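You operate a simulated robot arm through the tools that you are given. There is no shell and no other tool. Be economical: measure what you need, move in short steps, check, and stop when the job is done.

Carry out the task below with a simulated two-armed robot. There is one attempt and no reset: what you move stays moved.

## Task
Fill the yellow tray with the pink cap, the blue clip and the bag marked SHORT.
Fine: one part a cell, the cap in the middle cell, the bag in the cell by the blocks; clips are in the teal drawer, close it again.

It is judged by the outcome, as a careful person would: the job done as asked, and still so three seconds after it is handed in. It fails if anything else is knocked over, pushed out of place, dropped, spilled or broken. Lids that push on must go on centred and level and be pressed home; caps that screw on are set level and turned clockwise until they are tight.

## Robot
Two 7-joint arms with fingered hands on one trunk, on a base that drives. Base frame: it is fixed to the floor where the robot stands at the start and does not move with it; the origin is under the middle of the robot, x ahead of it, y to its left, z up. Units: m, rad, N and s.
The left shoulder is at the start at [0.07, 0.153, 1.122], the right one opposite. Places, roughly: middle cell of the yellow tray [0.6, -0.6, 0.8]; teal block [0.5, -0.2, 0.8]; teal drawer of the goods table [0.5, -0.6, 0.6]; yellow tray cell by the blocks [0.6, -0.5, 0.8]; yellow tray cell by the table end [0.6, -0.8, 0.8]. Payload 3.9 kg a hand.
The tool frame of a hand sits at the grasp point between the pads (the TCP): z along the fingers, y along the line on which they close. The tips reach 0.03 m beyond it. Largest opening 0.104 m; the body of the gripper starts 0.035 m behind the TCP. The gripper is a hand of 4 fingers: y runs from the thumb to the fingers, the wrist lies at [-0.017, -0.104, -0.178] in the tool frame.
Orientation is that of the tool frame in the base frame, as a unit quaternion [x, y, z, w]. With the fingers straight down and the wrist toward the robot, the tool's x, y and z point along [0, 1, 0], [1, 0, 0] and [0, 0, -1] of the base frame.

## Interface
- The arms move only by the tool arm_command. It takes "left_series", "right_series" or both (then of equal length, played together; a hand with none holds still); each is a list of rows, each an object (a shift or turn left out is 0) with "translation": the shift along the base's x, y, z in m, a list of three; "delta_rot": the turn, a rotation vector about the base's x, y, z in degrees, a list of three. In form: [{"translation": [dx, dy, dz], "delta_rot": [wx, wy, wz]}, ...]. A call has 1 to 20 rows; each row is the pose to reach, as a shift and turn from the pose commanded when the call began. A row lasts 0.2 s, in which the tool goes at most 0.05 m and 0.15 rad; a call with a longer step from one row to the next is refused whole. A pose out of reach is approached as far as the arm can. The call stops where the force on the tool passes 40 N (or 10 N more than at its start, if that is more) or the arm is blocked; 0.2 s more then pass. In this call time passes only in rows, and 0.2 s behind the last. It gives the time, the measured TCP pose, the force on the tool (base axes), the opening and the grip force at its end, in the units of the frame above (readings bear some noise), with the torque about the TCP (base axes, N m) and any sound that the robot's microphone picked up.
- Cameras (640 x 400 px; columns grow to the right, rows downward): "scene" is now at [0.1215, -0.0475, 1.3546]; the picture's right is [-0.55, -0.84, -0.00], its down [-0.49, 0.32, -0.81] and it looks along [0.68, -0.45, -0.58] (base axes); focal length 214 px, centre (320, 200). "left" rides on the left gripper at [-0.066, -0.09, -0.126] in its tool frame; the picture's right is [-0.78, -0.30, 0.56], its down [0.57, -0.70, 0.42] and it looks along [0.27, 0.65, 0.71] (tool axes); focal length 275 px, centre (320, 200). "right" rides on the right gripper at [0.066, -0.09, -0.126] in its tool frame; the picture's right is [-0.78, 0.30, -0.56], its down [-0.57, -0.70, 0.42] and it looks along [-0.26, 0.65, 0.71] (tool axes); focal length 275 px, centre (320, 200). There is no depth. A picture from a camera that has moved, and an enlarged one, comes with that camera's place and axes in the base frame and with its lens.
- snapshot(camera): a new picture of that camera. The clock stands still meanwhile.
- move_column(by): slides the trunk up (or, below 0, down) by that many m; the arms and the scene camera ride with it, the base frame stays. It gives what a move gives, with no picture.
- base_move(legs): drives the robot by 1 to 6 legs, each [ahead, turn to the left] in m and rad, along the robot's own axes; the way and the turn of a leg run together, so that a leg with both is an arc; at most 1.5 m and 3.142 rad a leg. The arms and the cameras ride along, it lands a little off, and it stops where it bumps. It gives what a move gives.
- move_fingers(index, middle, ring, thumb_bend, thumb_turn, hand): sets how far each is bent, from 0 (flat) to 1 (curled in); at 0.3 the hand is open as for a grip, at 0.7 the pads meet at the TCP. One left out holds its place. A second passes; each finger stops where it meets its share of the squeeze, and holds until it gets a number again. It is the only way to open and close the hand. It gives what a move gives, with no picture; readings hold the bend of each and the force on the fingers (four entries, about 0 where the hand has none), thumb and palm. thumb_turn goes from beside the hand (0) to across from the fingers (1), as for a grip.
- head_to(pan, tilt): turns the head with the scene camera to pan (to the left, within 1.501 rad either way) and tilt (down, from -0.506 to 1.204), counted from straight ahead of the robot. It gives what a move gives.
- inspect(camera, box): a new picture of the part [left, top, right, bottom] of that camera's present view, enlarged. The clock stands still meanwhile.
- sign_off(): hands the job in; it is judged then, once.

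Go step by step. Nothing tells you exact positions but the pictures and the camera data: compare them with the known pose of the tool, close in by small moves and look again before you grip or let go. The budget is 120 turns and 100 pictures, counting those below and the enlarged ones. Unless the task says otherwise, let go and move clear before handing in, and close with one line.

The tools are called after "Emit:" as a command line: name --argument value ..., lists and objects as JSON in quotes. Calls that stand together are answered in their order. arm_command: Moves the arms, as the interface text tells. Its arguments: {"type":"object","properties":{"left_series":{"type":"array","items":{"type":"object","properties":{"translation":{"type":"array","items":{"type":"number"}},"delta_rot":{"type":"array","items":{"type":"number"}}}}},"right_series":{"type":"array","items":{"type":"object","properties":{"translation":{"type":"array","items":{"type":"number"}},"delta_rot":{"type":"array","items":{"type":"number"}}}}}},"required":[]} The other tools are called the same way: move_column (by) slides the trunk up or down; move_fingers (index, middle, ring, thumb_bend, thumb_turn, hand) moves the fingers one by one; base_move (legs) drives the base; head_to (pan, tilt) turns the head that bears the scene camera; snapshot (camera) takes a picture; inspect (camera, box) takes an enlarged picture of a part of a camera's view; sign_off () hands the job in.

At the start:

```text
clock: 0.0
left_ee_pos: [0.6049, -0.0334, 1.2178]
left_tcp_rot: [0.708, 0.707, 0.0, 0.0]
left_ft_force: [0.3, -0.5, -1.0]
left_wrist_torque: [0.0, 0.01, -0.02]
left_finger_gap: 0.1037
left_grip_force: 0.0
left_shape: jaw
left_bend: [0.3, 0.3, 0.3, 0.3, 0.97]
left_finger forces: [0.0, 0.1, 0.0, 0.0, 0.1, 0.1]
right_ee_pos: [0.3748, -0.4781, 1.072]
right_tcp_rot: [0.707, 0.708, 0.0, 0.0]
right_ft_force: [0.4, 0.3, 1.2]
right_wrist_torque: [0.02, -0.01, 0.04]
right_finger_gap: 0.1037
right_grip_force: 0.0
right_shape: jaw
right_bend: [0.3, 0.3, 0.3, 0.3, 0.97]
right_finger forces: [0.0, 0.0, 0.0, 0.0, 0.0, 0.0]
trunk travel left (down, up): [-0.575, 0.365]
robot x, y, heading: [-0.0012, -0.0023, -0.002]
head pan, tilt: [-0.581, 0.623]
```

scene: 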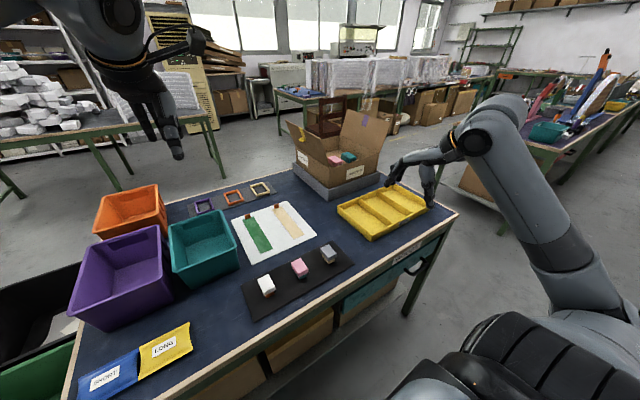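
right: 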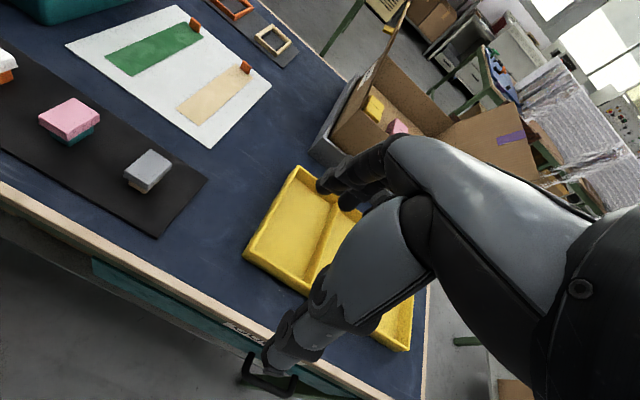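
left: 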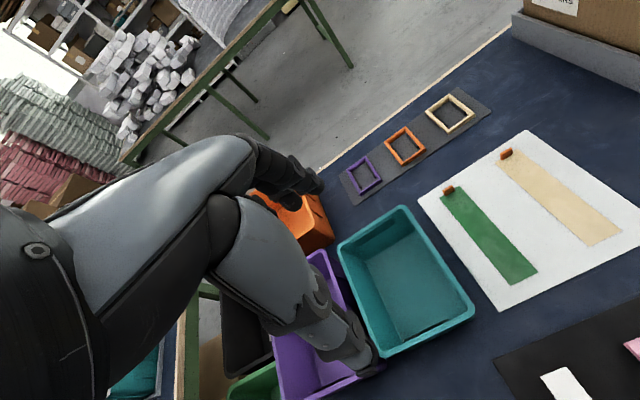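

I see the goods table with the yellow tray at the right, blocks with caps on a black mat, bags LONG and SHORT at the left end. I'll look closer at each first.

Emit:
inspect --camera "scene" --box '[230, 200, 390, 320]'

Emit:
inspect --camera "scene" --box '[280, 100, 460, 250]'

Emit:
inspect --camera "scene" --box '[60, 300, 220, 400]'

Emit:
inspect --camera "scene" --box '[250, 220, 450, 400]'

```text
3.33 times, centred on (310, 260) of scene
camera zoom: at [0.1215, -0.0475, 1.3546], right [-0.55, -0.84, 0.0], down [-0.49, 0.32, -0.81], along [0.68, -0.45, -0.58], focal length 715 px, centre (353, 0)
```

zoom: 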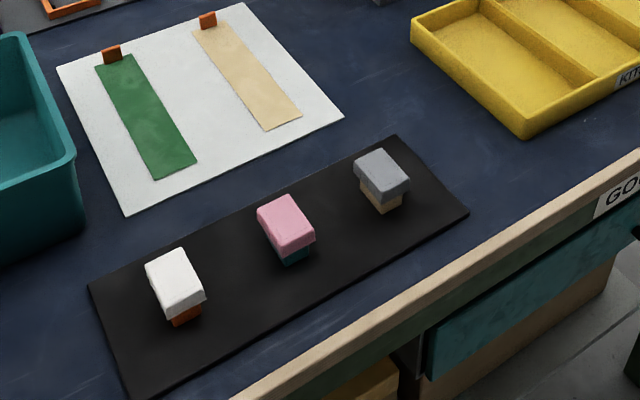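

```text
2.67 times, centred on (370, 175) of scene
camera zoom: at [0.1215, -0.0475, 1.3546], right [-0.55, -0.84, 0.0], down [-0.49, 0.32, -0.81], along [0.68, -0.45, -0.58], focal length 572 px, centre (187, 267)
```

zoom: 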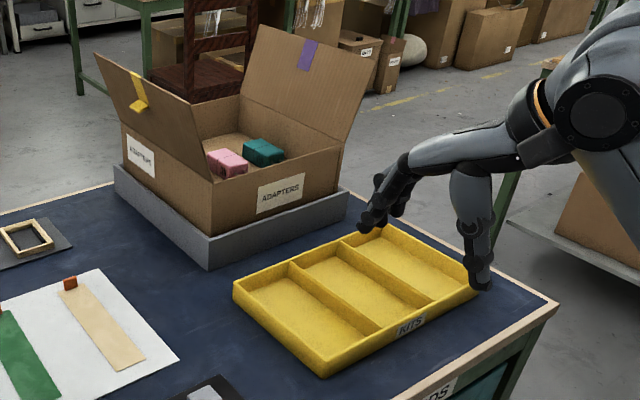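

```text
4.00 times, centred on (140, 350) of scene
camera zoom: at [0.1215, -0.0475, 1.3546], right [-0.55, -0.84, 0.0], down [-0.49, 0.32, -0.81], along [0.68, -0.45, -0.58], focal length 858 px, centre (1040, -400)
```

zoom: 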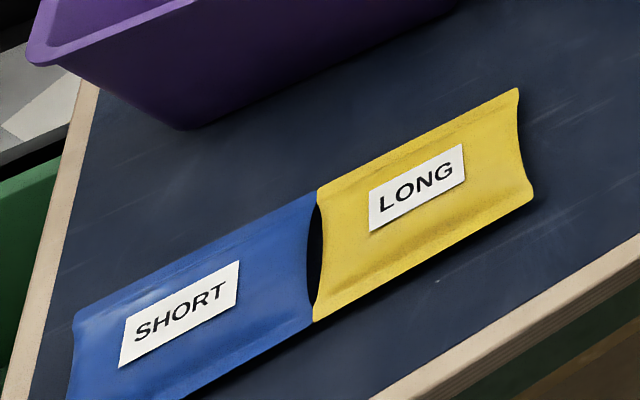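

```text
2.22 times, centred on (350, 310) of scene
camera zoom: at [0.1215, -0.0475, 1.3546], right [-0.55, -0.84, 0.0], down [-0.49, 0.32, -0.81], along [0.68, -0.45, -0.58], focal length 477 px, centre (253, -44)
```

zoom: 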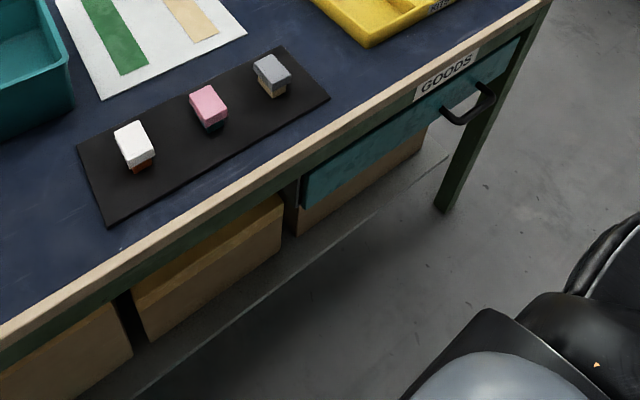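

The cap sits on a teal block (top about z 0.85, around x 0.475, y −0.213), and the tabletop triangulates to about z 0.79. I'll move the left hand out of the way and bring the right hand above the cap for a closer look.

Emit:
arm_command --left_series '[{"translation": [-0.025, 0.04, 0]}, {"translation": [-0.05, 0.08, 0]}, {"translation": [-0.075, 0.12, 0]}, {"translation": [-0.1, 0.16, 0]}, {"translation": [-0.125, 0.2, 0]}, {"translation": [-0.15, 0.24, 0]}, {"translation": [-0.175, 0.28, 0]}, {"translation": [-0.2, 0.32, 0]}, {"translation": [-0.225, 0.36, 0]}, {"translation": [-0.25, 0.4, 0]}, {"translation": [-0.275, 0.44, 0]}, {"translation": [-0.3, 0.48, 0]}]' --right_series '[{"translation": [0.008, 0.022, 0]}, {"translation": [0.016, 0.044, 0]}, {"translation": [0.024, 0.066, 0]}, {"translation": [0.033, 0.088, 0]}, {"translation": [0.041, 0.11, 0]}, {"translation": [0.049, 0.132, 0]}, {"translation": [0.057, 0.154, 0]}, {"translation": [0.065, 0.176, -0.01]}, {"translation": [0.074, 0.198, -0.02]}, {"translation": [0.082, 0.22, -0.04]}, {"translation": [0.09, 0.242, -0.07]}, {"translation": [0.1, 0.265, -0.1]}]'

Emit:
snapshot --camera "right"

Emit:
snapshot --camera "scene"

```text
clock: 2.6
left_ee_pos: [0.3179, 0.4099, 1.2003]
left_tcp_rot: [0.7, 0.713, -0.021, -0.02]
left_ft_force: [-1.7, -1.2, 8.5]
left_wrist_torque: [0.26, -0.15, 0.02]
left_finger_gap: 0.1039
left_grip_force: 0.0
left_shape: jaw
left_bend: [0.3, 0.3, 0.3, 0.3, 0.97]
left_finger forces: [0.0, 0.0, 0.0, 0.1, 0.0, 0.0]
left hand out of reach, approached as far as the arm can: row 12
right_ee_pos: [0.476, -0.2124, 0.9711]
right_tcp_rot: [0.707, 0.707, 0.0, 0.0]
right_ft_force: [0.2, 0.6, -0.1]
right_wrist_torque: [-0.01, 0.03, 0.03]
right_finger_gap: 0.104
right_grip_force: 0.0
right_shape: jaw
right_bend: [0.3, 0.3, 0.3, 0.3, 0.97]
right_finger forces: [0.0, 0.1, 0.0, 0.1, 0.0, 0.1]
trunk travel left (down, up): [-0.575, 0.365]
robot x, y, heading: [-0.0011, 0.0001, -0.002]
head pan, tilt: [-0.581, 0.623]
```

```text
92 pictures are left
camera right: at [0.3873, -0.146, 1.0977], right [0.3, -0.78, 0.56], down [-0.7, -0.57, -0.42], along [0.65, -0.27, -0.71], focal length 275 px, centre (320, 200)
```

right: 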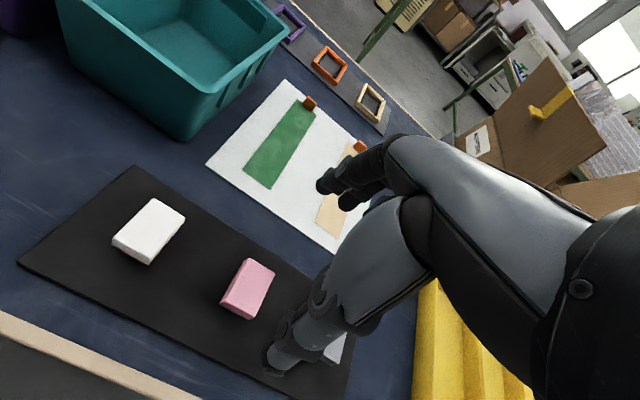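

```text
91 pictures are left
camera scene: at [0.1225, -0.0461, 1.3547], right [-0.55, -0.84, 0.0], down [-0.49, 0.32, -0.81], along [0.68, -0.45, -0.58], focal length 214 px, centre (320, 200)
```

scene: 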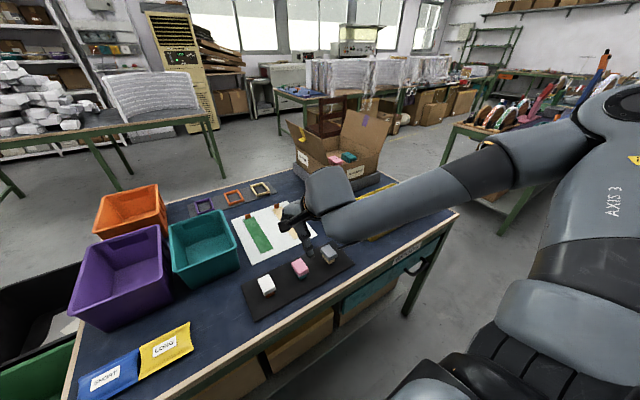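

The hand is right above the cap with 12 cm clearance. I'll come down to about 2 cm above the final grip and check.

Emit:
arm_command --right_series '[{"translation": [0.0, 0.002, -0.03]}, {"translation": [0.001, 0.002, -0.06]}, {"translation": [0.002, 0.002, -0.085]}, {"translation": [0.002, 0.002, -0.1]}]'

Emit:
snapshot --camera "right"

Emit:
inspect --camera "scene" --box '[240, 200, 360, 300]'

```text
clock: 3.6
left_ee_pos: [0.3174, 0.4057, 1.2145]
left_tcp_rot: [0.707, 0.708, -0.001, 0.0]
left_ft_force: [-0.7, 0.3, -0.3]
left_wrist_torque: [-0.03, 0.02, 0.0]
left_finger_gap: 0.1039
left_grip_force: 0.1
left_shape: jaw
left_bend: [0.3, 0.3, 0.3, 0.3, 0.97]
left_finger forces: [0.0, 0.0, 0.0, 0.0, 0.0, 0.0]
right_ee_pos: [0.4744, -0.2094, 0.872]
right_tcp_rot: [0.707, 0.707, -0.001, 0.001]
right_ft_force: [0.2, 0.9, 0.0]
right_wrist_torque: [0.02, 0.0, 0.01]
right_finger_gap: 0.1037
right_grip_force: 0.1
right_shape: jaw
right_bend: [0.3, 0.3, 0.3, 0.3, 0.97]
right_finger forces: [0.0, 0.0, 0.0, 0.1, 0.1, 0.0]
trunk travel left (down, up): [-0.575, 0.365]
robot x, y, heading: [0.0034, -0.0027, -0.002]
head pan, tilt: [-0.581, 0.623]
```

```text
90 pictures are left
camera right: at [0.385, -0.1426, 0.9975], right [0.3, -0.78, 0.56], down [-0.7, -0.57, -0.42], along [0.65, -0.26, -0.71], focal length 275 px, centre (320, 200)
```

right: 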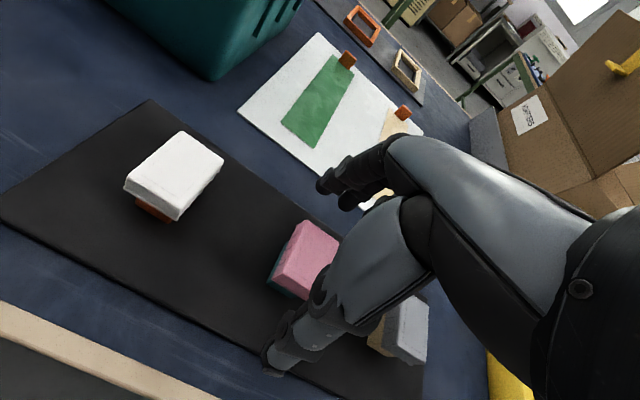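

```text
4.00 times, centred on (300, 250) of scene
camera zoom: at [0.1219, -0.0467, 1.3546], right [-0.55, -0.84, 0.0], down [-0.49, 0.32, -0.81], along [0.68, -0.45, -0.58], focal length 858 px, centre (400, 0)
```

zoom: 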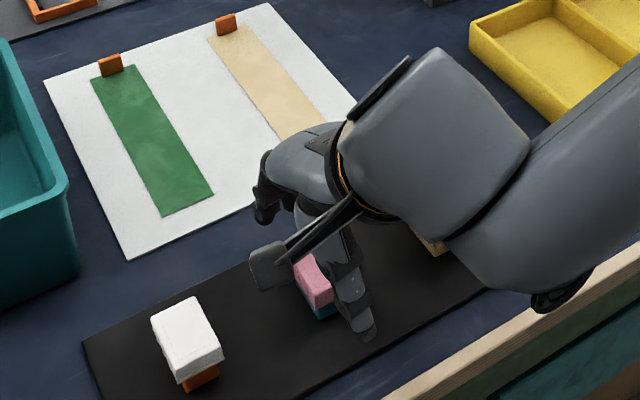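

The cap is centred between thumb and fingers. I'll go down to grip height and close gently.

Emit:
arm_command --right_series '[{"translation": [0.002, 0, -0.015]}, {"translation": [0.003, 0, -0.028]}]'

Emit:
move_fingers --hand "right" --index 0.55 --middle 0.55 --ring 0.55 --thumb_bend 0.55

Emit:
inspect --camera "right" --box '[200, 150, 440, 390]'

```text
clock: 4.2
left_ee_pos: [0.3177, 0.4046, 1.215]
left_tcp_rot: [0.706, 0.708, 0.0, 0.0]
left_ft_force: [0.5, 0.0, 0.2]
left_wrist_torque: [0.01, 0.02, 0.01]
left_finger_gap: 0.1038
left_grip_force: 0.0
left_shape: jaw
left_bend: [0.3, 0.3, 0.3, 0.3, 0.97]
left_finger forces: [0.0, 0.0, 0.0, 0.0, 0.0, 0.0]
right_ee_pos: [0.4775, -0.21, 0.8413]
right_tcp_rot: [0.707, 0.708, 0.0, 0.001]
right_ft_force: [-0.2, 0.6, -0.6]
right_wrist_torque: [0.03, 0.0, 0.02]
right_finger_gap: 0.1038
right_grip_force: 0.1
right_shape: jaw
right_bend: [0.3, 0.3, 0.3, 0.3, 0.97]
right_finger forces: [0.1, 0.1, 0.0, 0.0, 0.1, 0.0]
trunk travel left (down, up): [-0.575, 0.365]
robot x, y, heading: [-0.0007, 0.0007, 0.001]
head pan, tilt: [-0.581, 0.623]
```

```text
clock: 5.2
left_ee_pos: [0.3163, 0.4055, 1.2145]
left_tcp_rot: [0.706, 0.708, 0.0, 0.0]
left_ft_force: [-0.4, -0.1, 0.4]
left_wrist_torque: [-0.02, 0.0, -0.03]
left_finger_gap: 0.1039
left_grip_force: 0.0
left_shape: jaw
left_bend: [0.3, 0.3, 0.3, 0.3, 0.97]
left_finger forces: [0.0, 0.0, 0.1, 0.0, 0.0, 0.1]
right_ee_pos: [0.4778, -0.209, 0.8418]
right_tcp_rot: [0.707, 0.708, 0.001, 0.001]
right_ft_force: [-0.3, 0.4, 0.0]
right_wrist_torque: [0.02, 0.05, 0.0]
right_finger_gap: 0.0436
right_grip_force: 0.6
right_shape: fingers
right_bend: [0.54, 0.55, 0.55, 0.54, 0.97]
right_finger forces: [0.9, 0.0, 0.1, 0.1, 1.2, 0.0]
trunk travel left (down, up): [-0.575, 0.365]
robot x, y, heading: [0.0004, -0.0, -0.003]
head pan, tilt: [-0.581, 0.623]
```

```text
1.67 times, centred on (320, 270) of right
camera zoom: at [0.3886, -0.1434, 0.9683], right [0.3, -0.78, 0.56], down [-0.7, -0.57, -0.42], along [0.65, -0.26, -0.71], focal length 459 px, centre (320, 83)
```

zoom: 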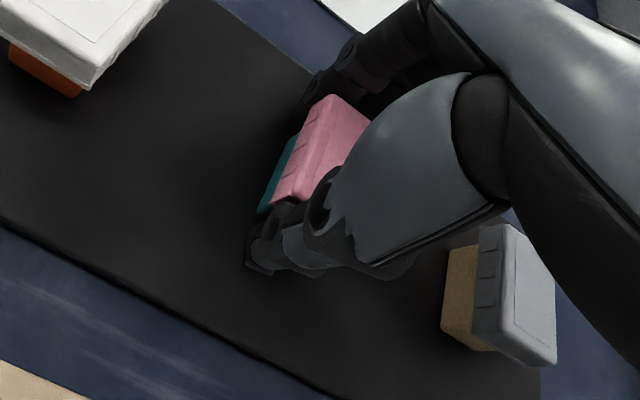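

Thumb and index touch the cap; tighten evenly.

Emit:
move_fingers --hand "right" --index 0.62 --middle 0.62 --ring 0.62 --thumb_bend 0.62

Emit:
inspect --camera "right" --box '[200, 150, 440, 390]'

```text
clock: 6.2
left_ee_pos: [0.3187, 0.405, 1.2156]
left_tcp_rot: [0.706, 0.708, 0.0, 0.0]
left_ft_force: [0.6, -0.6, 0.5]
left_wrist_torque: [0.02, 0.02, -0.02]
left_finger_gap: 0.1039
left_grip_force: 0.0
left_shape: jaw
left_bend: [0.3, 0.3, 0.3, 0.3, 0.97]
left_finger forces: [0.0, 0.1, 0.0, 0.0, 0.0, 0.0]
right_ee_pos: [0.4771, -0.2103, 0.8422]
right_tcp_rot: [0.707, 0.707, 0.001, 0.0]
right_ft_force: [2.7, 0.5, 1.0]
right_wrist_torque: [-0.01, -0.12, 0.03]
right_finger_gap: 0.0394
right_grip_force: 9.3
right_shape: fingers
right_bend: [0.56, 0.58, 0.62, 0.56, 0.97]
right_finger forces: [6.0, 4.5, 0.1, 0.0, 7.7, 0.1]
trunk travel left (down, up): [-0.575, 0.365]
robot x, y, heading: [0.0009, 0.0011, 0.003]
head pan, tilt: [-0.581, 0.623]
```

```text
1.67 times, centred on (320, 270) of right
camera zoom: at [0.3891, -0.1435, 0.9682], right [0.3, -0.78, 0.56], down [-0.7, -0.57, -0.42], along [0.65, -0.27, -0.71], focal length 459 px, centre (320, 83)
```

zoom: 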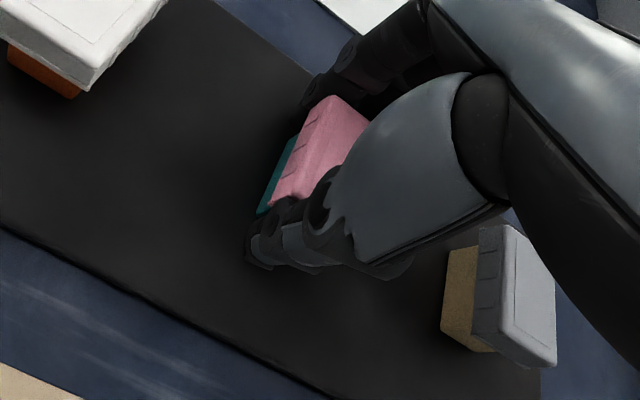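

Grip holds about 9 N. I lift slightly and check that only the cap comes.

Emit:
arm_command --right_series '[{"translation": [0, 0, 0.005]}, {"translation": [0, 0, 0.01]}, {"translation": [0, 0, 0.015]}, {"translation": [0, 0, 0.02]}]'

Emit:
inspect --camera "right" --box '[200, 150, 440, 390]'

Emit:
inspect --camera "scene" --box '[270, 230, 350, 300]'

```text
clock: 7.2
left_ee_pos: [0.3166, 0.4052, 1.2153]
left_tcp_rot: [0.707, 0.707, 0.0, 0.0]
left_ft_force: [0.0, -0.1, 0.6]
left_wrist_torque: [0.02, -0.01, -0.05]
left_finger_gap: 0.1036
left_grip_force: 0.1
left_shape: jaw
left_bend: [0.3, 0.3, 0.3, 0.3, 0.97]
left_finger forces: [0.0, 0.1, 0.0, 0.2, 0.0, 0.0]
right_ee_pos: [0.4793, -0.211, 0.8626]
right_tcp_rot: [0.708, 0.707, 0.001, 0.0]
right_ft_force: [0.5, 0.4, -2.2]
right_wrist_torque: [0.03, 0.0, 0.0]
right_finger_gap: 0.0389
right_grip_force: 8.2
right_shape: fingers
right_bend: [0.56, 0.59, 0.62, 0.57, 0.97]
right_finger forces: [6.5, 2.8, 0.0, 0.0, 7.3, 0.0]
trunk travel left (down, up): [-0.575, 0.365]
robot x, y, heading: [0.001, 0.0027, -0.002]
head pan, tilt: [-0.581, 0.623]
```

```text
1.67 times, centred on (320, 270) of right
camera zoom: at [0.3905, -0.1444, 0.9882], right [0.3, -0.78, 0.56], down [-0.7, -0.57, -0.42], along [0.65, -0.27, -0.71], focal length 459 px, centre (320, 83)
```

zoom: 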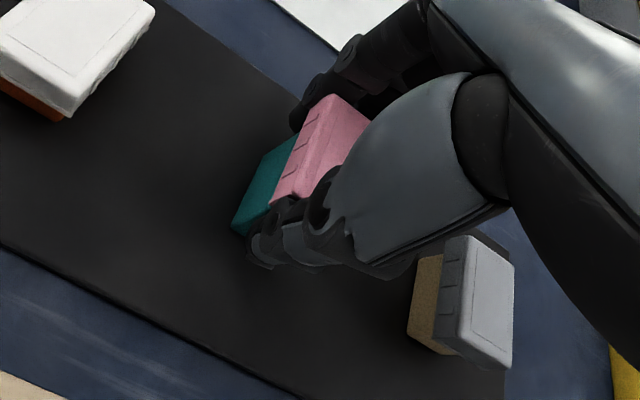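

```text
5.71 times, centred on (310, 265) of scene
camera zoom: at [0.1219, -0.0474, 1.3546], right [-0.55, -0.84, 0.0], down [-0.49, 0.32, -0.81], along [0.68, -0.45, -0.58], focal length 1226 px, centre (377, -171)
```

zoom: 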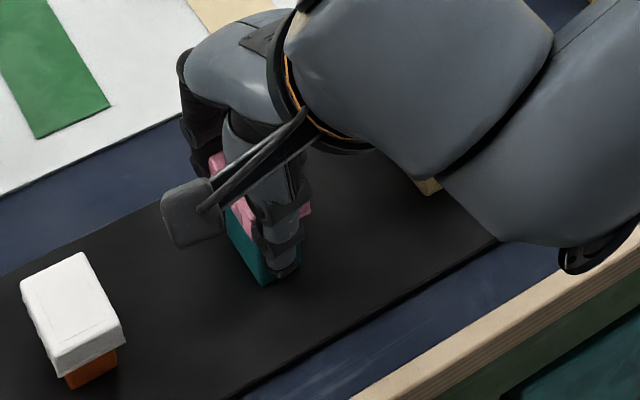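

The teal block stays on the mat while the cap rises. I lift further and look again.

Emit:
arm_command --right_series '[{"translation": [0, 0, 0.01]}, {"translation": [0, 0, 0.025]}, {"translation": [0, 0, 0.06]}, {"translation": [0, 0, 0.1]}]'

Emit:
snapshot --camera "right"

```text
clock: 8.2
left_ee_pos: [0.3155, 0.4046, 1.2151]
left_tcp_rot: [0.706, 0.708, 0.0, 0.001]
left_ft_force: [-0.4, -0.4, 0.6]
left_wrist_torque: [-0.03, -0.04, 0.01]
left_finger_gap: 0.104
left_grip_force: 0.1
left_shape: jaw
left_bend: [0.3, 0.3, 0.3, 0.3, 0.97]
left_finger forces: [0.1, 0.0, 0.0, 0.0, 0.0, 0.1]
right_ee_pos: [0.478, -0.2093, 0.9653]
right_tcp_rot: [0.707, 0.707, 0.0, -0.001]
right_ft_force: [-0.4, -0.3, -0.3]
right_wrist_torque: [0.0, -0.02, 0.0]
right_finger_gap: 0.0386
right_grip_force: 5.9
right_shape: fingers
right_bend: [0.56, 0.61, 0.62, 0.57, 0.97]
right_finger forces: [6.2, 0.8, 0.0, 0.0, 6.9, 0.1]
trunk travel left (down, up): [-0.575, 0.365]
robot x, y, heading: [-0.0, 0.0003, -0.0]
head pan, tilt: [-0.581, 0.623]
```

```text
84 pictures are left
camera right: at [0.3887, -0.1437, 1.091], right [0.3, -0.78, 0.56], down [-0.7, -0.57, -0.42], along [0.65, -0.26, -0.71], focal length 275 px, centre (320, 200)
```

right: 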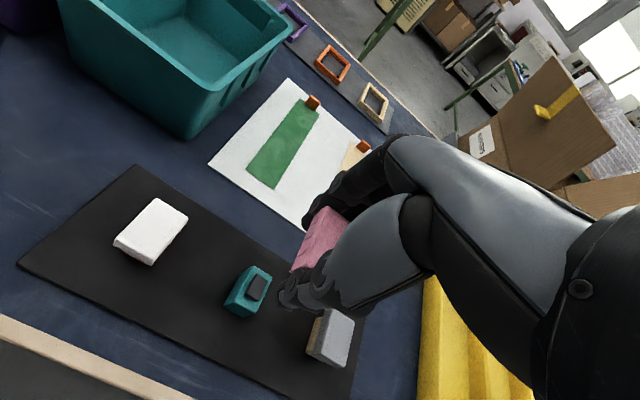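

Cap is in hand and the block is undisturbed. Next I carry it over the tray and look before placing.

Emit:
arm_command --right_series '[{"translation": [0, -0.04, 0.02]}, {"translation": [0.005, -0.08, 0.03]}, {"translation": [0.01, -0.12, 0.03]}, {"translation": [0.02, -0.16, 0.03]}, {"translation": [0.03, -0.2, 0.03]}, {"translation": [0.04, -0.24, 0.03]}, {"translation": [0.05, -0.28, 0.03]}, {"translation": [0.055, -0.32, 0.03]}, {"translation": [0.06, -0.36, 0.03]}, {"translation": [0.065, -0.4, 0.03]}, {"translation": [0.07, -0.43, 0.03]}]'

Emit:
snapshot --camera "right"

Emit:
snapshot --camera "scene"

```text
clock: 10.6
left_ee_pos: [0.3175, 0.4044, 1.2145]
left_tcp_rot: [0.707, 0.708, 0.0, 0.0]
left_ft_force: [-0.3, 0.4, -0.8]
left_wrist_torque: [0.04, 0.01, -0.02]
left_finger_gap: 0.104
left_grip_force: 0.0
left_shape: jaw
left_bend: [0.3, 0.3, 0.3, 0.3, 0.97]
left_finger forces: [0.0, 0.1, 0.0, 0.0, 0.0, 0.1]
right_ee_pos: [0.5497, -0.643, 0.9928]
right_tcp_rot: [0.707, 0.707, 0.0, 0.0]
right_ft_force: [0.2, 0.1, -1.2]
right_wrist_torque: [-0.01, -0.01, -0.01]
right_finger_gap: 0.0383
right_grip_force: 6.5
right_shape: fingers
right_bend: [0.56, 0.61, 0.62, 0.57, 0.97]
right_finger forces: [5.8, 0.6, 0.0, 0.1, 6.4, 0.0]
trunk travel left (down, up): [-0.575, 0.365]
robot x, y, heading: [-0.0021, -0.0046, -0.002]
head pan, tilt: [-0.581, 0.623]
```

```text
83 pictures are left
camera right: at [0.4608, -0.5771, 1.1182], right [0.3, -0.78, 0.56], down [-0.7, -0.57, -0.42], along [0.65, -0.26, -0.71], focal length 275 px, centre (320, 200)
```

right: 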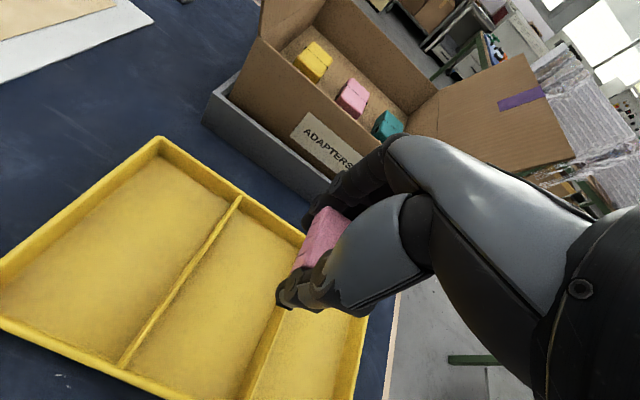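

```text
82 pictures are left
camera scene: at [0.1219, -0.048, 1.3545], right [-0.55, -0.84, 0.0], down [-0.49, 0.32, -0.81], along [0.68, -0.45, -0.58], focal length 214 px, centre (320, 200)
```

scene: 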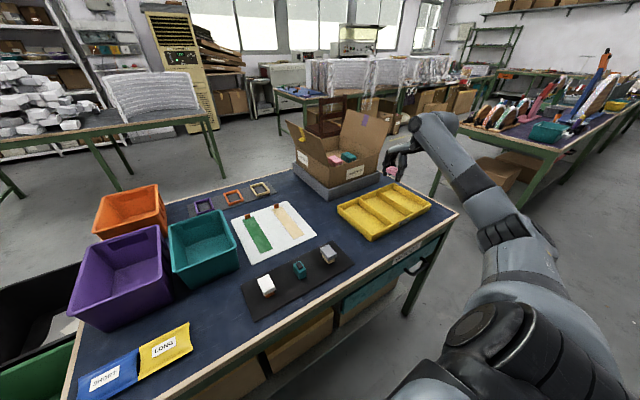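

Middle cell spans y −0.586…−0.70 and x 0.46…0.655, so the cap is already centred over it. I lower it.

Emit:
arm_command --right_series '[{"translation": [0.004, 0, -0.04]}, {"translation": [0.006, 0, -0.08]}, {"translation": [0.006, 0, -0.115]}, {"translation": [0.006, 0, -0.135]}, {"translation": [0.006, 0, -0.145]}]'

Emit:
snapshot --camera "right"

Emit:
inspect --camera "scene" --box '[330, 160, 450, 250]'

```text
clock: 11.8
left_ee_pos: [0.3174, 0.4049, 1.2151]
left_tcp_rot: [0.707, 0.708, 0.0, 0.001]
left_ft_force: [-0.7, -0.7, -0.3]
left_wrist_torque: [-0.03, -0.02, 0.01]
left_finger_gap: 0.104
left_grip_force: 0.1
left_shape: jaw
left_bend: [0.3, 0.3, 0.3, 0.3, 0.97]
left_finger forces: [0.0, 0.0, 0.0, 0.0, 0.1, 0.1]
right_ee_pos: [0.5554, -0.6406, 0.8472]
right_tcp_rot: [0.707, 0.707, 0.0, 0.001]
right_ft_force: [-0.2, 0.2, -0.9]
right_wrist_torque: [0.02, -0.01, -0.02]
right_finger_gap: 0.0382
right_grip_force: 6.9
right_shape: fingers
right_bend: [0.56, 0.61, 0.62, 0.57, 0.97]
right_finger forces: [5.8, 0.6, 0.0, 0.0, 6.4, 0.0]
trunk travel left (down, up): [-0.575, 0.365]
robot x, y, heading: [0.001, -0.0028, -0.001]
head pan, tilt: [-0.581, 0.623]
```

```text
81 pictures are left
camera right: at [0.4665, -0.574, 0.9732], right [0.3, -0.78, 0.56], down [-0.7, -0.57, -0.42], along [0.65, -0.27, -0.71], focal length 275 px, centre (320, 200)
```

right: 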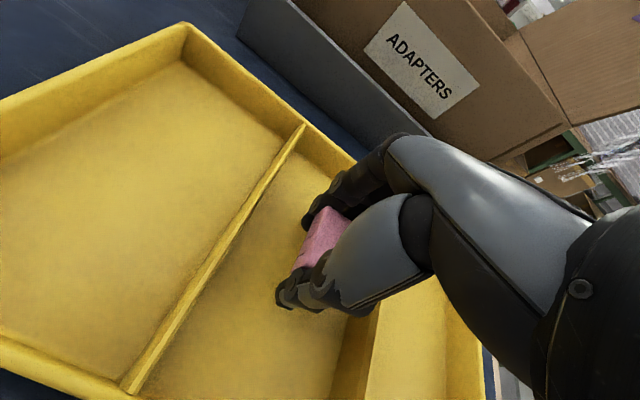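

```text
4.44 times, centred on (390, 205) of scene
camera zoom: at [0.1215, -0.0474, 1.3546], right [-0.55, -0.84, 0.0], down [-0.49, 0.32, -0.81], along [0.68, -0.45, -0.58], focal length 953 px, centre (9, 178)
```

zoom: 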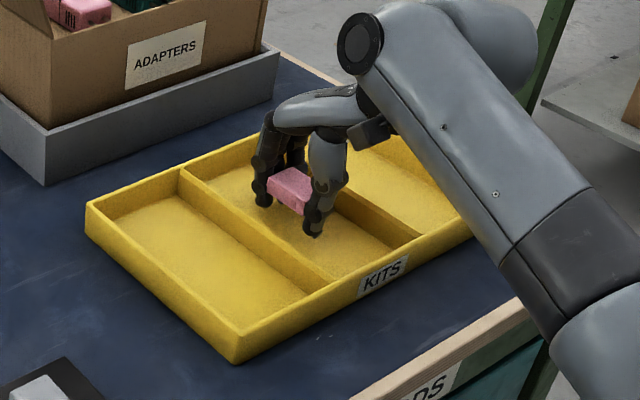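

It's centred in the middle cell and still a few cm up. Lower until near the floor.

Emit:
arm_command --right_series '[{"translation": [0.0, 0, -0.01]}, {"translation": [0.0, 0, -0.018]}, {"translation": [0.0, 0, -0.024]}]'

Emit:
inspect --camera "scene" --box '[350, 170, 430, 230]'

```text
clock: 12.6
left_ee_pos: [0.3129, 0.4099, 1.2133]
left_tcp_rot: [0.707, 0.708, -0.001, 0.004]
left_ft_force: [0.2, -0.9, -0.3]
left_wrist_torque: [-0.02, 0.02, -0.02]
left_finger_gap: 0.1041
left_grip_force: 0.1
left_shape: jaw
left_bend: [0.3, 0.3, 0.3, 0.3, 0.97]
left_finger forces: [0.0, 0.1, 0.1, 0.1, 0.1, 0.0]
right_ee_pos: [0.5549, -0.6382, 0.8381]
right_tcp_rot: [0.707, 0.707, 0.002, 0.01]
right_ft_force: [1.8, -3.8, 41.2]
right_wrist_torque: [0.18, 0.84, 0.0]
right_finger_gap: 0.0376
right_grip_force: 28.2
right_shape: fingers
right_bend: [0.56, 0.61, 0.62, 0.59, 0.98]
right_finger forces: [11.9, 3.0, 0.1, 0.0, 41.6, 0.1]
trunk travel left (down, up): [-0.575, 0.365]
robot x, y, heading: [-0.0014, 0.0016, 0.005]
head pan, tilt: [-0.581, 0.623]
```

```text
6.67 times, centred on (390, 200) of scene
camera zoom: at [0.1162, -0.041, 1.3561], right [-0.55, -0.84, 0.0], down [-0.48, 0.32, -0.82], along [0.68, -0.45, -0.58], focal length 1430 px, centre (-147, 200)
```

zoom: 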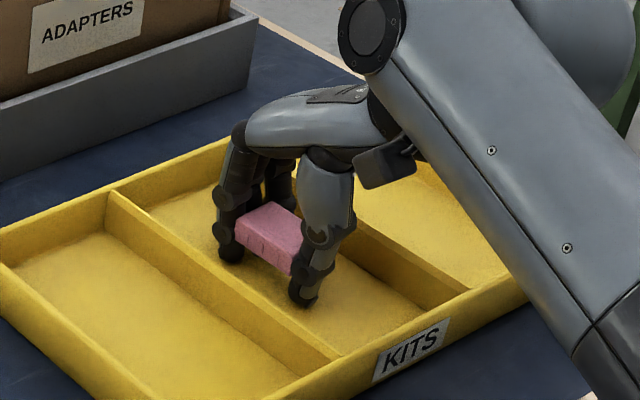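

The thumb tip touches the tray floor; I back up a few mm and open slowly.

Emit:
arm_command --right_series '[{"translation": [0.0, 0, 0.006]}]'

Emit:
move_fingers --hand "right" --index 0.48 --middle 0.48 --ring 0.48 --thumb_bend 0.48

Emit:
inspect --camera "scene" --box '[350, 170, 430, 230]'

```text
clock: 13.0
left_ee_pos: [0.3131, 0.4066, 1.2146]
left_tcp_rot: [0.707, 0.707, 0.001, 0.002]
left_ft_force: [0.8, -0.3, -0.2]
left_wrist_torque: [0.01, 0.02, -0.02]
left_finger_gap: 0.1039
left_grip_force: 0.0
left_shape: jaw
left_bend: [0.3, 0.3, 0.3, 0.3, 0.97]
left_finger forces: [0.1, 0.1, 0.0, 0.0, 0.1, 0.0]
right_ee_pos: [0.555, -0.6381, 0.8376]
right_tcp_rot: [0.708, 0.706, 0.001, 0.004]
right_ft_force: [4.7, -5.5, 29.9]
right_wrist_torque: [0.05, -0.6, -0.07]
right_finger_gap: 0.0377
right_grip_force: 22.1
right_shape: fingers
right_bend: [0.55, 0.61, 0.62, 0.59, 0.98]
right_finger forces: [25.1, 6.9, 0.0, 0.0, 11.9, 0.0]
trunk travel left (down, up): [-0.575, 0.365]
robot x, y, heading: [-0.0029, -0.0005, 0.001]
head pan, tilt: [-0.581, 0.623]
```

```text
clock: 14.0
left_ee_pos: [0.312, 0.4087, 1.2152]
left_tcp_rot: [0.707, 0.707, 0.0, 0.002]
left_ft_force: [0.1, 1.4, 0.1]
left_wrist_torque: [-0.01, -0.03, 0.0]
left_finger_gap: 0.1038
left_grip_force: 0.2
left_shape: jaw
left_bend: [0.3, 0.3, 0.3, 0.3, 0.97]
left_finger forces: [0.0, 0.0, 0.0, 0.0, 0.0, 0.1]
right_ee_pos: [0.552, -0.6396, 0.8362]
right_tcp_rot: [0.708, 0.706, 0.0, 0.005]
right_ft_force: [-8.5, -4.9, 29.5]
right_wrist_torque: [0.06, -0.65, -0.11]
right_finger_gap: 0.0507
right_grip_force: 15.3
right_shape: fingers
right_bend: [0.54, 0.51, 0.48, 0.48, 0.97]
right_finger forces: [23.0, 6.9, 0.1, 0.0, 0.2, 0.0]
trunk travel left (down, up): [-0.575, 0.365]
robot x, y, heading: [0.003, -0.0042, 0.002]
head pan, tilt: [-0.581, 0.623]
```

```text
6.67 times, centred on (390, 200) of scene
camera zoom: at [0.1155, -0.0433, 1.3554], right [-0.55, -0.84, 0.0], down [-0.48, 0.32, -0.82], along [0.68, -0.45, -0.58], focal length 1430 px, centre (-147, 200)
```

zoom: 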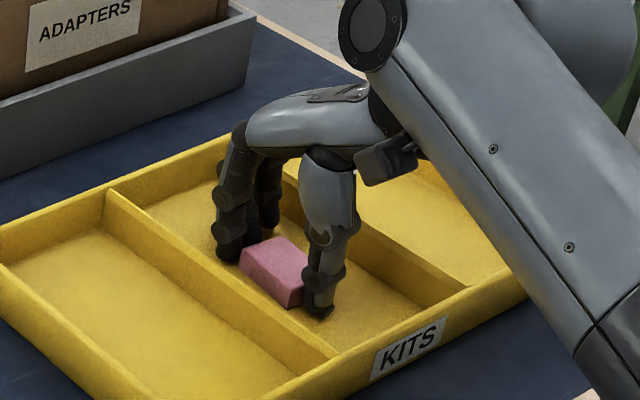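

The cap is on the floor of the middle cell. Ease up to unload the fingers, open fully, then rise.

Emit:
arm_command --right_series '[{"translation": [0.0, 0, 0.012]}, {"translation": [0.0, 0, 0.018]}]'

Emit:
move_fingers --hand "right" --index 0.35 --middle 0.35 --ring 0.35 --thumb_bend 0.35

Emit:
arm_command --right_series '[{"translation": [0.0, 0, 0.04]}, {"translation": [0.0, 0, 0.08]}, {"translation": [0.0, 0, 0.12]}]'

Emit:
inspect --camera "scene" --box '[330, 160, 450, 250]'

```text
clock: 14.6
left_ee_pos: [0.3166, 0.4055, 1.2141]
left_tcp_rot: [0.706, 0.708, 0.0, 0.001]
left_ft_force: [0.1, 0.7, -0.3]
left_wrist_torque: [-0.02, 0.02, 0.0]
left_finger_gap: 0.1039
left_grip_force: 0.1
left_shape: jaw
left_bend: [0.3, 0.3, 0.3, 0.3, 0.97]
left_finger forces: [0.1, 0.0, 0.0, 0.0, 0.0, 0.0]
right_ee_pos: [0.5548, -0.6377, 0.8465]
right_tcp_rot: [0.707, 0.707, -0.001, -0.002]
right_ft_force: [0.9, -0.2, 0.1]
right_wrist_torque: [0.0, 0.03, 0.0]
right_finger_gap: 0.0584
right_grip_force: 0.1
right_shape: fingers
right_bend: [0.48, 0.48, 0.48, 0.48, 0.97]
right_finger forces: [0.1, 0.0, 0.1, 0.1, 0.0, 0.1]
trunk travel left (down, up): [-0.575, 0.365]
robot x, y, heading: [-0.0024, -0.0022, 0.002]
head pan, tilt: [-0.581, 0.623]
```

```text
clock: 15.6
left_ee_pos: [0.3168, 0.4048, 1.2148]
left_tcp_rot: [0.706, 0.708, 0.001, 0.0]
left_ft_force: [-0.6, 0.2, 0.1]
left_wrist_torque: [0.0, -0.02, 0.01]
left_finger_gap: 0.1038
left_grip_force: 0.0
left_shape: jaw
left_bend: [0.3, 0.3, 0.3, 0.3, 0.97]
left_finger forces: [0.0, 0.1, 0.0, 0.1, 0.1, 0.1]
right_ee_pos: [0.5555, -0.639, 0.849]
right_tcp_rot: [0.707, 0.707, -0.001, 0.0]
right_ft_force: [-0.2, -0.3, 0.7]
right_wrist_torque: [-0.03, 0.02, -0.01]
right_finger_gap: 0.0919
right_grip_force: 0.1
right_shape: fingers
right_bend: [0.35, 0.35, 0.35, 0.35, 0.97]
right_finger forces: [0.0, 0.0, 0.0, 0.1, 0.0, 0.0]
trunk travel left (down, up): [-0.575, 0.365]
robot x, y, heading: [0.0029, 0.001, -0.002]
head pan, tilt: [-0.581, 0.623]
```

```text
clock: 16.4
left_ee_pos: [0.3154, 0.4058, 1.2156]
left_tcp_rot: [0.706, 0.708, 0.001, 0.001]
left_ft_force: [-0.1, -0.3, 0.5]
left_wrist_torque: [0.02, -0.03, 0.0]
left_finger_gap: 0.1039
left_grip_force: 0.1
left_shape: jaw
left_bend: [0.3, 0.3, 0.3, 0.3, 0.97]
left_finger forces: [0.1, 0.0, 0.0, 0.1, 0.0, 0.0]
right_ee_pos: [0.5534, -0.6387, 0.9699]
right_tcp_rot: [0.707, 0.707, 0.0, 0.0]
right_ft_force: [-0.6, -0.3, -0.5]
right_wrist_torque: [-0.02, -0.01, -0.02]
right_finger_gap: 0.0918
right_grip_force: 0.0
right_shape: fingers
right_bend: [0.35, 0.35, 0.35, 0.35, 0.97]
right_finger forces: [0.0, 0.1, 0.0, 0.1, 0.1, 0.0]
trunk travel left (down, up): [-0.575, 0.365]
robot x, y, heading: [-0.002, 0.0014, 0.0]
head pan, tilt: [-0.581, 0.623]
```

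```text
4.44 times, centred on (390, 205) of scene
camera zoom: at [0.121, -0.0467, 1.3546], right [-0.55, -0.84, 0.0], down [-0.49, 0.32, -0.81], along [0.68, -0.45, -0.58], focal length 953 px, centre (9, 178)
```

zoom: 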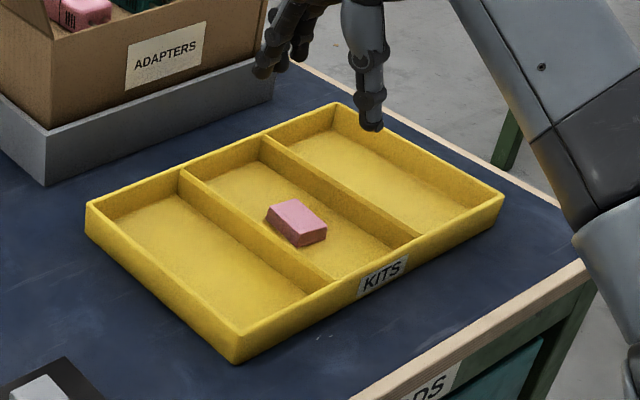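

Cap is placed in the middle cell. Now I move the right hand, high, toward the SHORT bag at the other end.

Emit:
arm_command --right_series '[{"translation": [-0.01, 0.04, 0.04]}, {"translation": [-0.02, 0.08, 0.08]}, {"translation": [-0.03, 0.125, 0.09]}, {"translation": [-0.04, 0.17, 0.1]}, {"translation": [-0.05, 0.215, 0.1]}, {"translation": [-0.06, 0.26, 0.1]}, {"translation": [-0.07, 0.305, 0.1]}, {"translation": [-0.08, 0.35, 0.1]}, {"translation": [-0.09, 0.395, 0.1]}, {"translation": [-0.09, 0.44, 0.1]}, {"translation": [-0.09, 0.485, 0.1]}, {"translation": [-0.09, 0.53, 0.1]}, {"translation": [-0.09, 0.575, 0.1]}, {"translation": [-0.09, 0.62, 0.1]}, {"translation": [-0.09, 0.665, 0.1]}, {"translation": [-0.09, 0.71, 0.1]}, {"translation": [-0.09, 0.755, 0.1]}, {"translation": [-0.09, 0.8, 0.1]}, {"translation": [-0.09, 0.84, 0.1]}]'

Emit:
snapshot --camera "right"

Emit:
snapshot --camera "left"

Emit:
snapshot --camera "scene"

```text
refused: row 1 steps farther than a row can; nothing moved
```

```text
76 pictures are left
camera right: at [0.4648, -0.5726, 1.0955], right [0.3, -0.78, 0.56], down [-0.7, -0.57, -0.42], along [0.65, -0.27, -0.71], focal length 275 px, centre (320, 200)
```

right: 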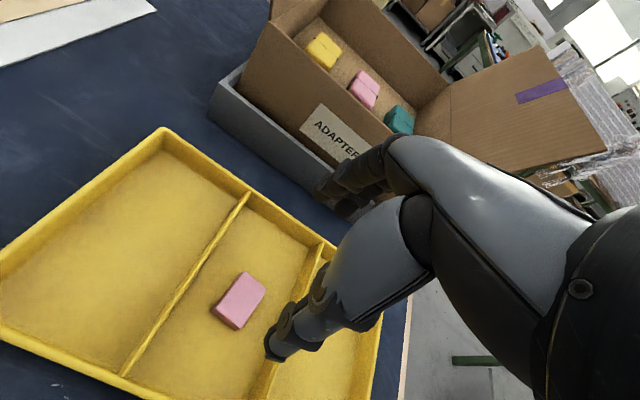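

```text
75 pictures are left
camera left: at [0.2264, 0.3393, 1.3404], right [-0.29, -0.78, -0.56], down [-0.7, 0.57, -0.43], along [0.65, 0.27, -0.71], focal length 275 px, centre (320, 200)
```

left: 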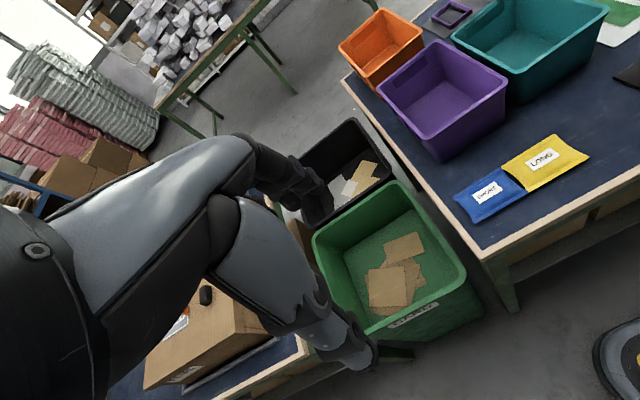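

```text
74 pictures are left
camera scene: at [0.121, -0.0467, 1.3546], right [-0.55, -0.84, 0.0], down [-0.49, 0.32, -0.81], along [0.68, -0.45, -0.58], focal length 214 px, centre (320, 200)
```

scene: 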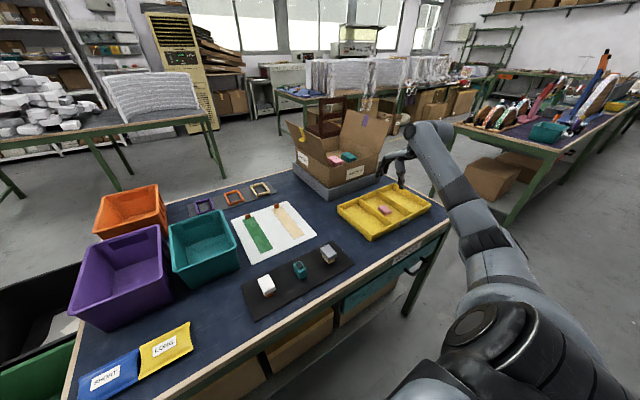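

The step was refused for being too long; nothing moved. I triangulate SHORT at about (0.47, 0.23, 0.82) and go there with smaller steps.

Emit:
arm_command --right_series '[{"translation": [-0.005, 0.03, 0.035]}, {"translation": [-0.01, 0.06, 0.07]}, {"translation": [-0.015, 0.1, 0.09]}, {"translation": [-0.02, 0.145, 0.09]}, {"translation": [-0.03, 0.19, 0.09]}, {"translation": [-0.04, 0.235, 0.09]}, {"translation": [-0.05, 0.28, 0.09]}, {"translation": [-0.06, 0.325, 0.09]}, {"translation": [-0.07, 0.37, 0.09]}, {"translation": [-0.08, 0.415, 0.09]}, {"translation": [-0.085, 0.46, 0.09]}, {"translation": [-0.085, 0.505, 0.09]}, {"translation": [-0.085, 0.55, 0.09]}, {"translation": [-0.085, 0.595, 0.09]}, {"translation": [-0.085, 0.64, 0.09]}, {"translation": [-0.085, 0.685, 0.09]}, {"translation": [-0.085, 0.73, 0.09]}, {"translation": [-0.085, 0.775, 0.09]}, {"translation": [-0.085, 0.82, 0.09]}, {"translation": [-0.085, 0.865, 0.09]}]'

Emit:
snapshot --camera "right"

Emit:
snapshot --camera "left"

Emit:
snapshot --camera "scene"

```text
clock: 20.6
left_ee_pos: [0.3163, 0.4076, 1.2132]
left_tcp_rot: [0.706, 0.708, -0.002, 0.003]
left_ft_force: [-0.2, 1.0, 0.2]
left_wrist_torque: [-0.01, -0.01, 0.0]
left_finger_gap: 0.1041
left_grip_force: 0.1
left_shape: jaw
left_bend: [0.3, 0.3, 0.3, 0.3, 0.97]
left_finger forces: [0.0, 0.1, 0.0, 0.1, 0.0, 0.0]
right_ee_pos: [0.4698, 0.2277, 1.0598]
right_tcp_rot: [0.707, 0.707, -0.001, 0.001]
right_ft_force: [0.4, -0.2, -0.3]
right_wrist_torque: [-0.03, 0.02, -0.02]
right_finger_gap: 0.092
right_grip_force: 0.1
right_shape: fingers
right_bend: [0.35, 0.35, 0.35, 0.35, 0.97]
right_finger forces: [0.1, 0.0, 0.1, 0.0, 0.1, 0.1]
trunk travel left (down, up): [-0.575, 0.365]
robot x, y, heading: [-0.0008, 0.0015, -0.005]
head pan, tilt: [-0.581, 0.623]
```

```text
73 pictures are left
camera right: at [0.3808, 0.2938, 1.1855], right [0.3, -0.77, 0.56], down [-0.7, -0.57, -0.42], along [0.65, -0.27, -0.71], focal length 275 px, centre (320, 200)
```

right: 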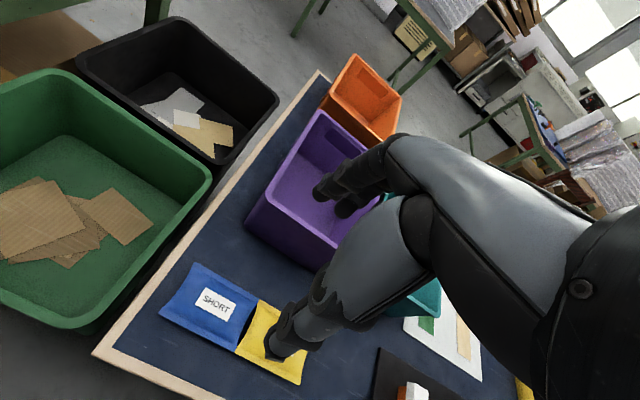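

```text
72 pictures are left
camera left: at [0.2264, 0.3415, 1.3398], right [-0.29, -0.78, -0.56], down [-0.7, 0.57, -0.43], along [0.65, 0.26, -0.71], focal length 275 px, centre (320, 200)
```

left: 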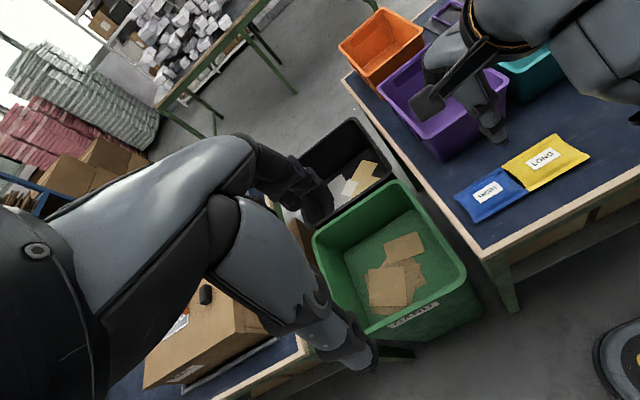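

```text
71 pictures are left
camera scene: at [0.121, -0.0446, 1.3548], right [-0.55, -0.84, 0.0], down [-0.49, 0.32, -0.81], along [0.68, -0.45, -0.58], focal length 214 px, centre (320, 200)
```

scene: 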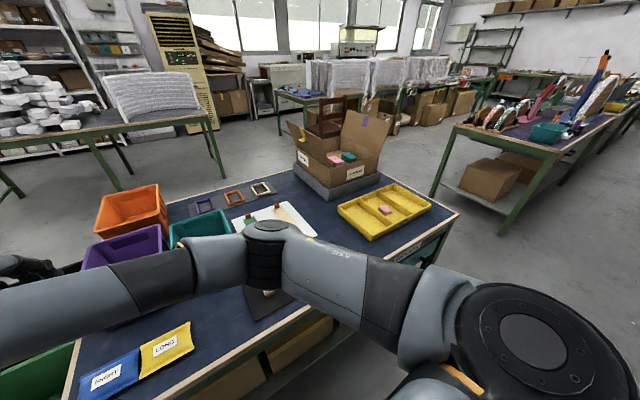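

The reach works and SHORT measures about 0.07 × 0.10 m, centred near (0.475, 0.226). I descend partway, keeping clear of the purple bin's rim.

Emit:
move_fingers --hand "right" --index 0.3 --middle 0.3 --ring 0.3 --thumb_bend 0.3

Emit:
arm_command --right_series '[{"translation": [0, 0, -0.04]}, {"translation": [-0.001, 0, -0.08]}, {"translation": [-0.001, 0, -0.12]}, {"translation": [-0.001, 0, -0.16]}, {"translation": [-0.001, 0, -0.185]}]'

Emit:
snapshot --camera "right"

Emit:
inspect --camera "left" --box '[380, 40, 620, 240]'

```text
clock: 21.6
left_ee_pos: [0.3173, 0.4049, 1.2136]
left_tcp_rot: [0.706, 0.708, -0.001, 0.001]
left_ft_force: [-0.1, 0.0, 0.1]
left_wrist_torque: [-0.02, -0.01, 0.0]
left_finger_gap: 0.1038
left_grip_force: 0.1
left_shape: jaw
left_bend: [0.3, 0.3, 0.3, 0.3, 0.97]
left_finger forces: [0.1, 0.0, 0.0, 0.0, 0.1, 0.0]
right_ee_pos: [0.4707, 0.2252, 1.0595]
right_tcp_rot: [0.707, 0.707, 0.0, 0.0]
right_ft_force: [0.2, 0.0, 0.4]
right_wrist_torque: [0.0, -0.01, 0.02]
right_finger_gap: 0.1044
right_grip_force: 0.0
right_shape: fingers
right_bend: [0.3, 0.3, 0.3, 0.3, 0.97]
right_finger forces: [0.0, 0.0, 0.1, 0.0, 0.0, 0.0]
trunk travel left (down, up): [-0.575, 0.365]
robot x, y, heading: [-0.0007, 0.0002, -0.007]
head pan, tilt: [-0.581, 0.623]
```

```text
clock: 22.8
left_ee_pos: [0.317, 0.405, 1.2153]
left_tcp_rot: [0.706, 0.708, 0.0, 0.0]
left_ft_force: [-0.4, -0.3, 0.2]
left_wrist_torque: [0.0, -0.03, -0.03]
left_finger_gap: 0.104
left_grip_force: 0.0
left_shape: jaw
left_bend: [0.3, 0.3, 0.3, 0.3, 0.97]
left_finger forces: [0.1, 0.1, 0.0, 0.0, 0.0, 0.1]
right_ee_pos: [0.4678, 0.2242, 0.8719]
right_tcp_rot: [0.707, 0.707, 0.0, 0.0]
right_ft_force: [0.3, 0.1, 0.2]
right_wrist_torque: [-0.02, -0.02, -0.01]
right_finger_gap: 0.1045
right_grip_force: 0.1
right_shape: fingers
right_bend: [0.3, 0.3, 0.3, 0.3, 0.97]
right_finger forces: [0.1, 0.1, 0.0, 0.0, 0.0, 0.0]
trunk travel left (down, up): [-0.575, 0.365]
robot x, y, heading: [-0.0031, -0.0013, -0.005]
head pan, tilt: [-0.581, 0.623]
```

```text
70 pictures are left
camera right: at [0.3787, 0.2905, 0.9977], right [0.3, -0.78, 0.56], down [-0.7, -0.57, -0.42], along [0.65, -0.26, -0.71], focal length 275 px, centre (320, 200)
```

right: 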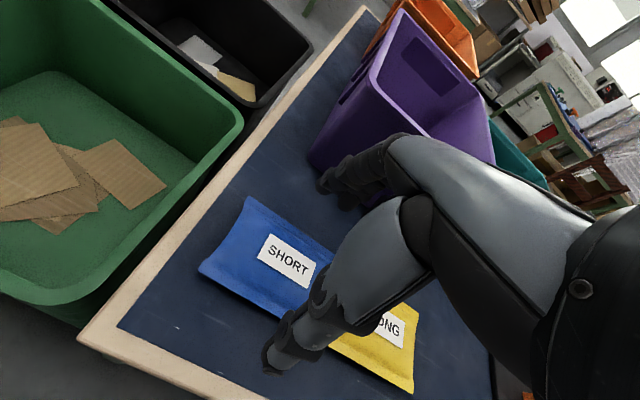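

```text
2.00 times, centred on (500, 140) of left
camera zoom: at [0.2269, 0.339, 1.3405], right [-0.29, -0.78, -0.56], down [-0.7, 0.57, -0.43], along [0.65, 0.27, -0.71], focal length 551 px, centre (-40, 320)
```

zoom: 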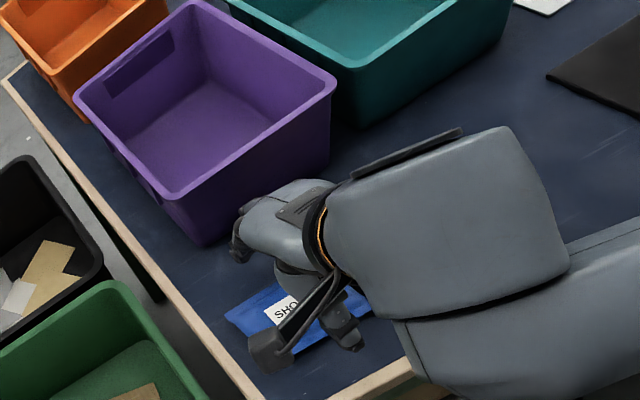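

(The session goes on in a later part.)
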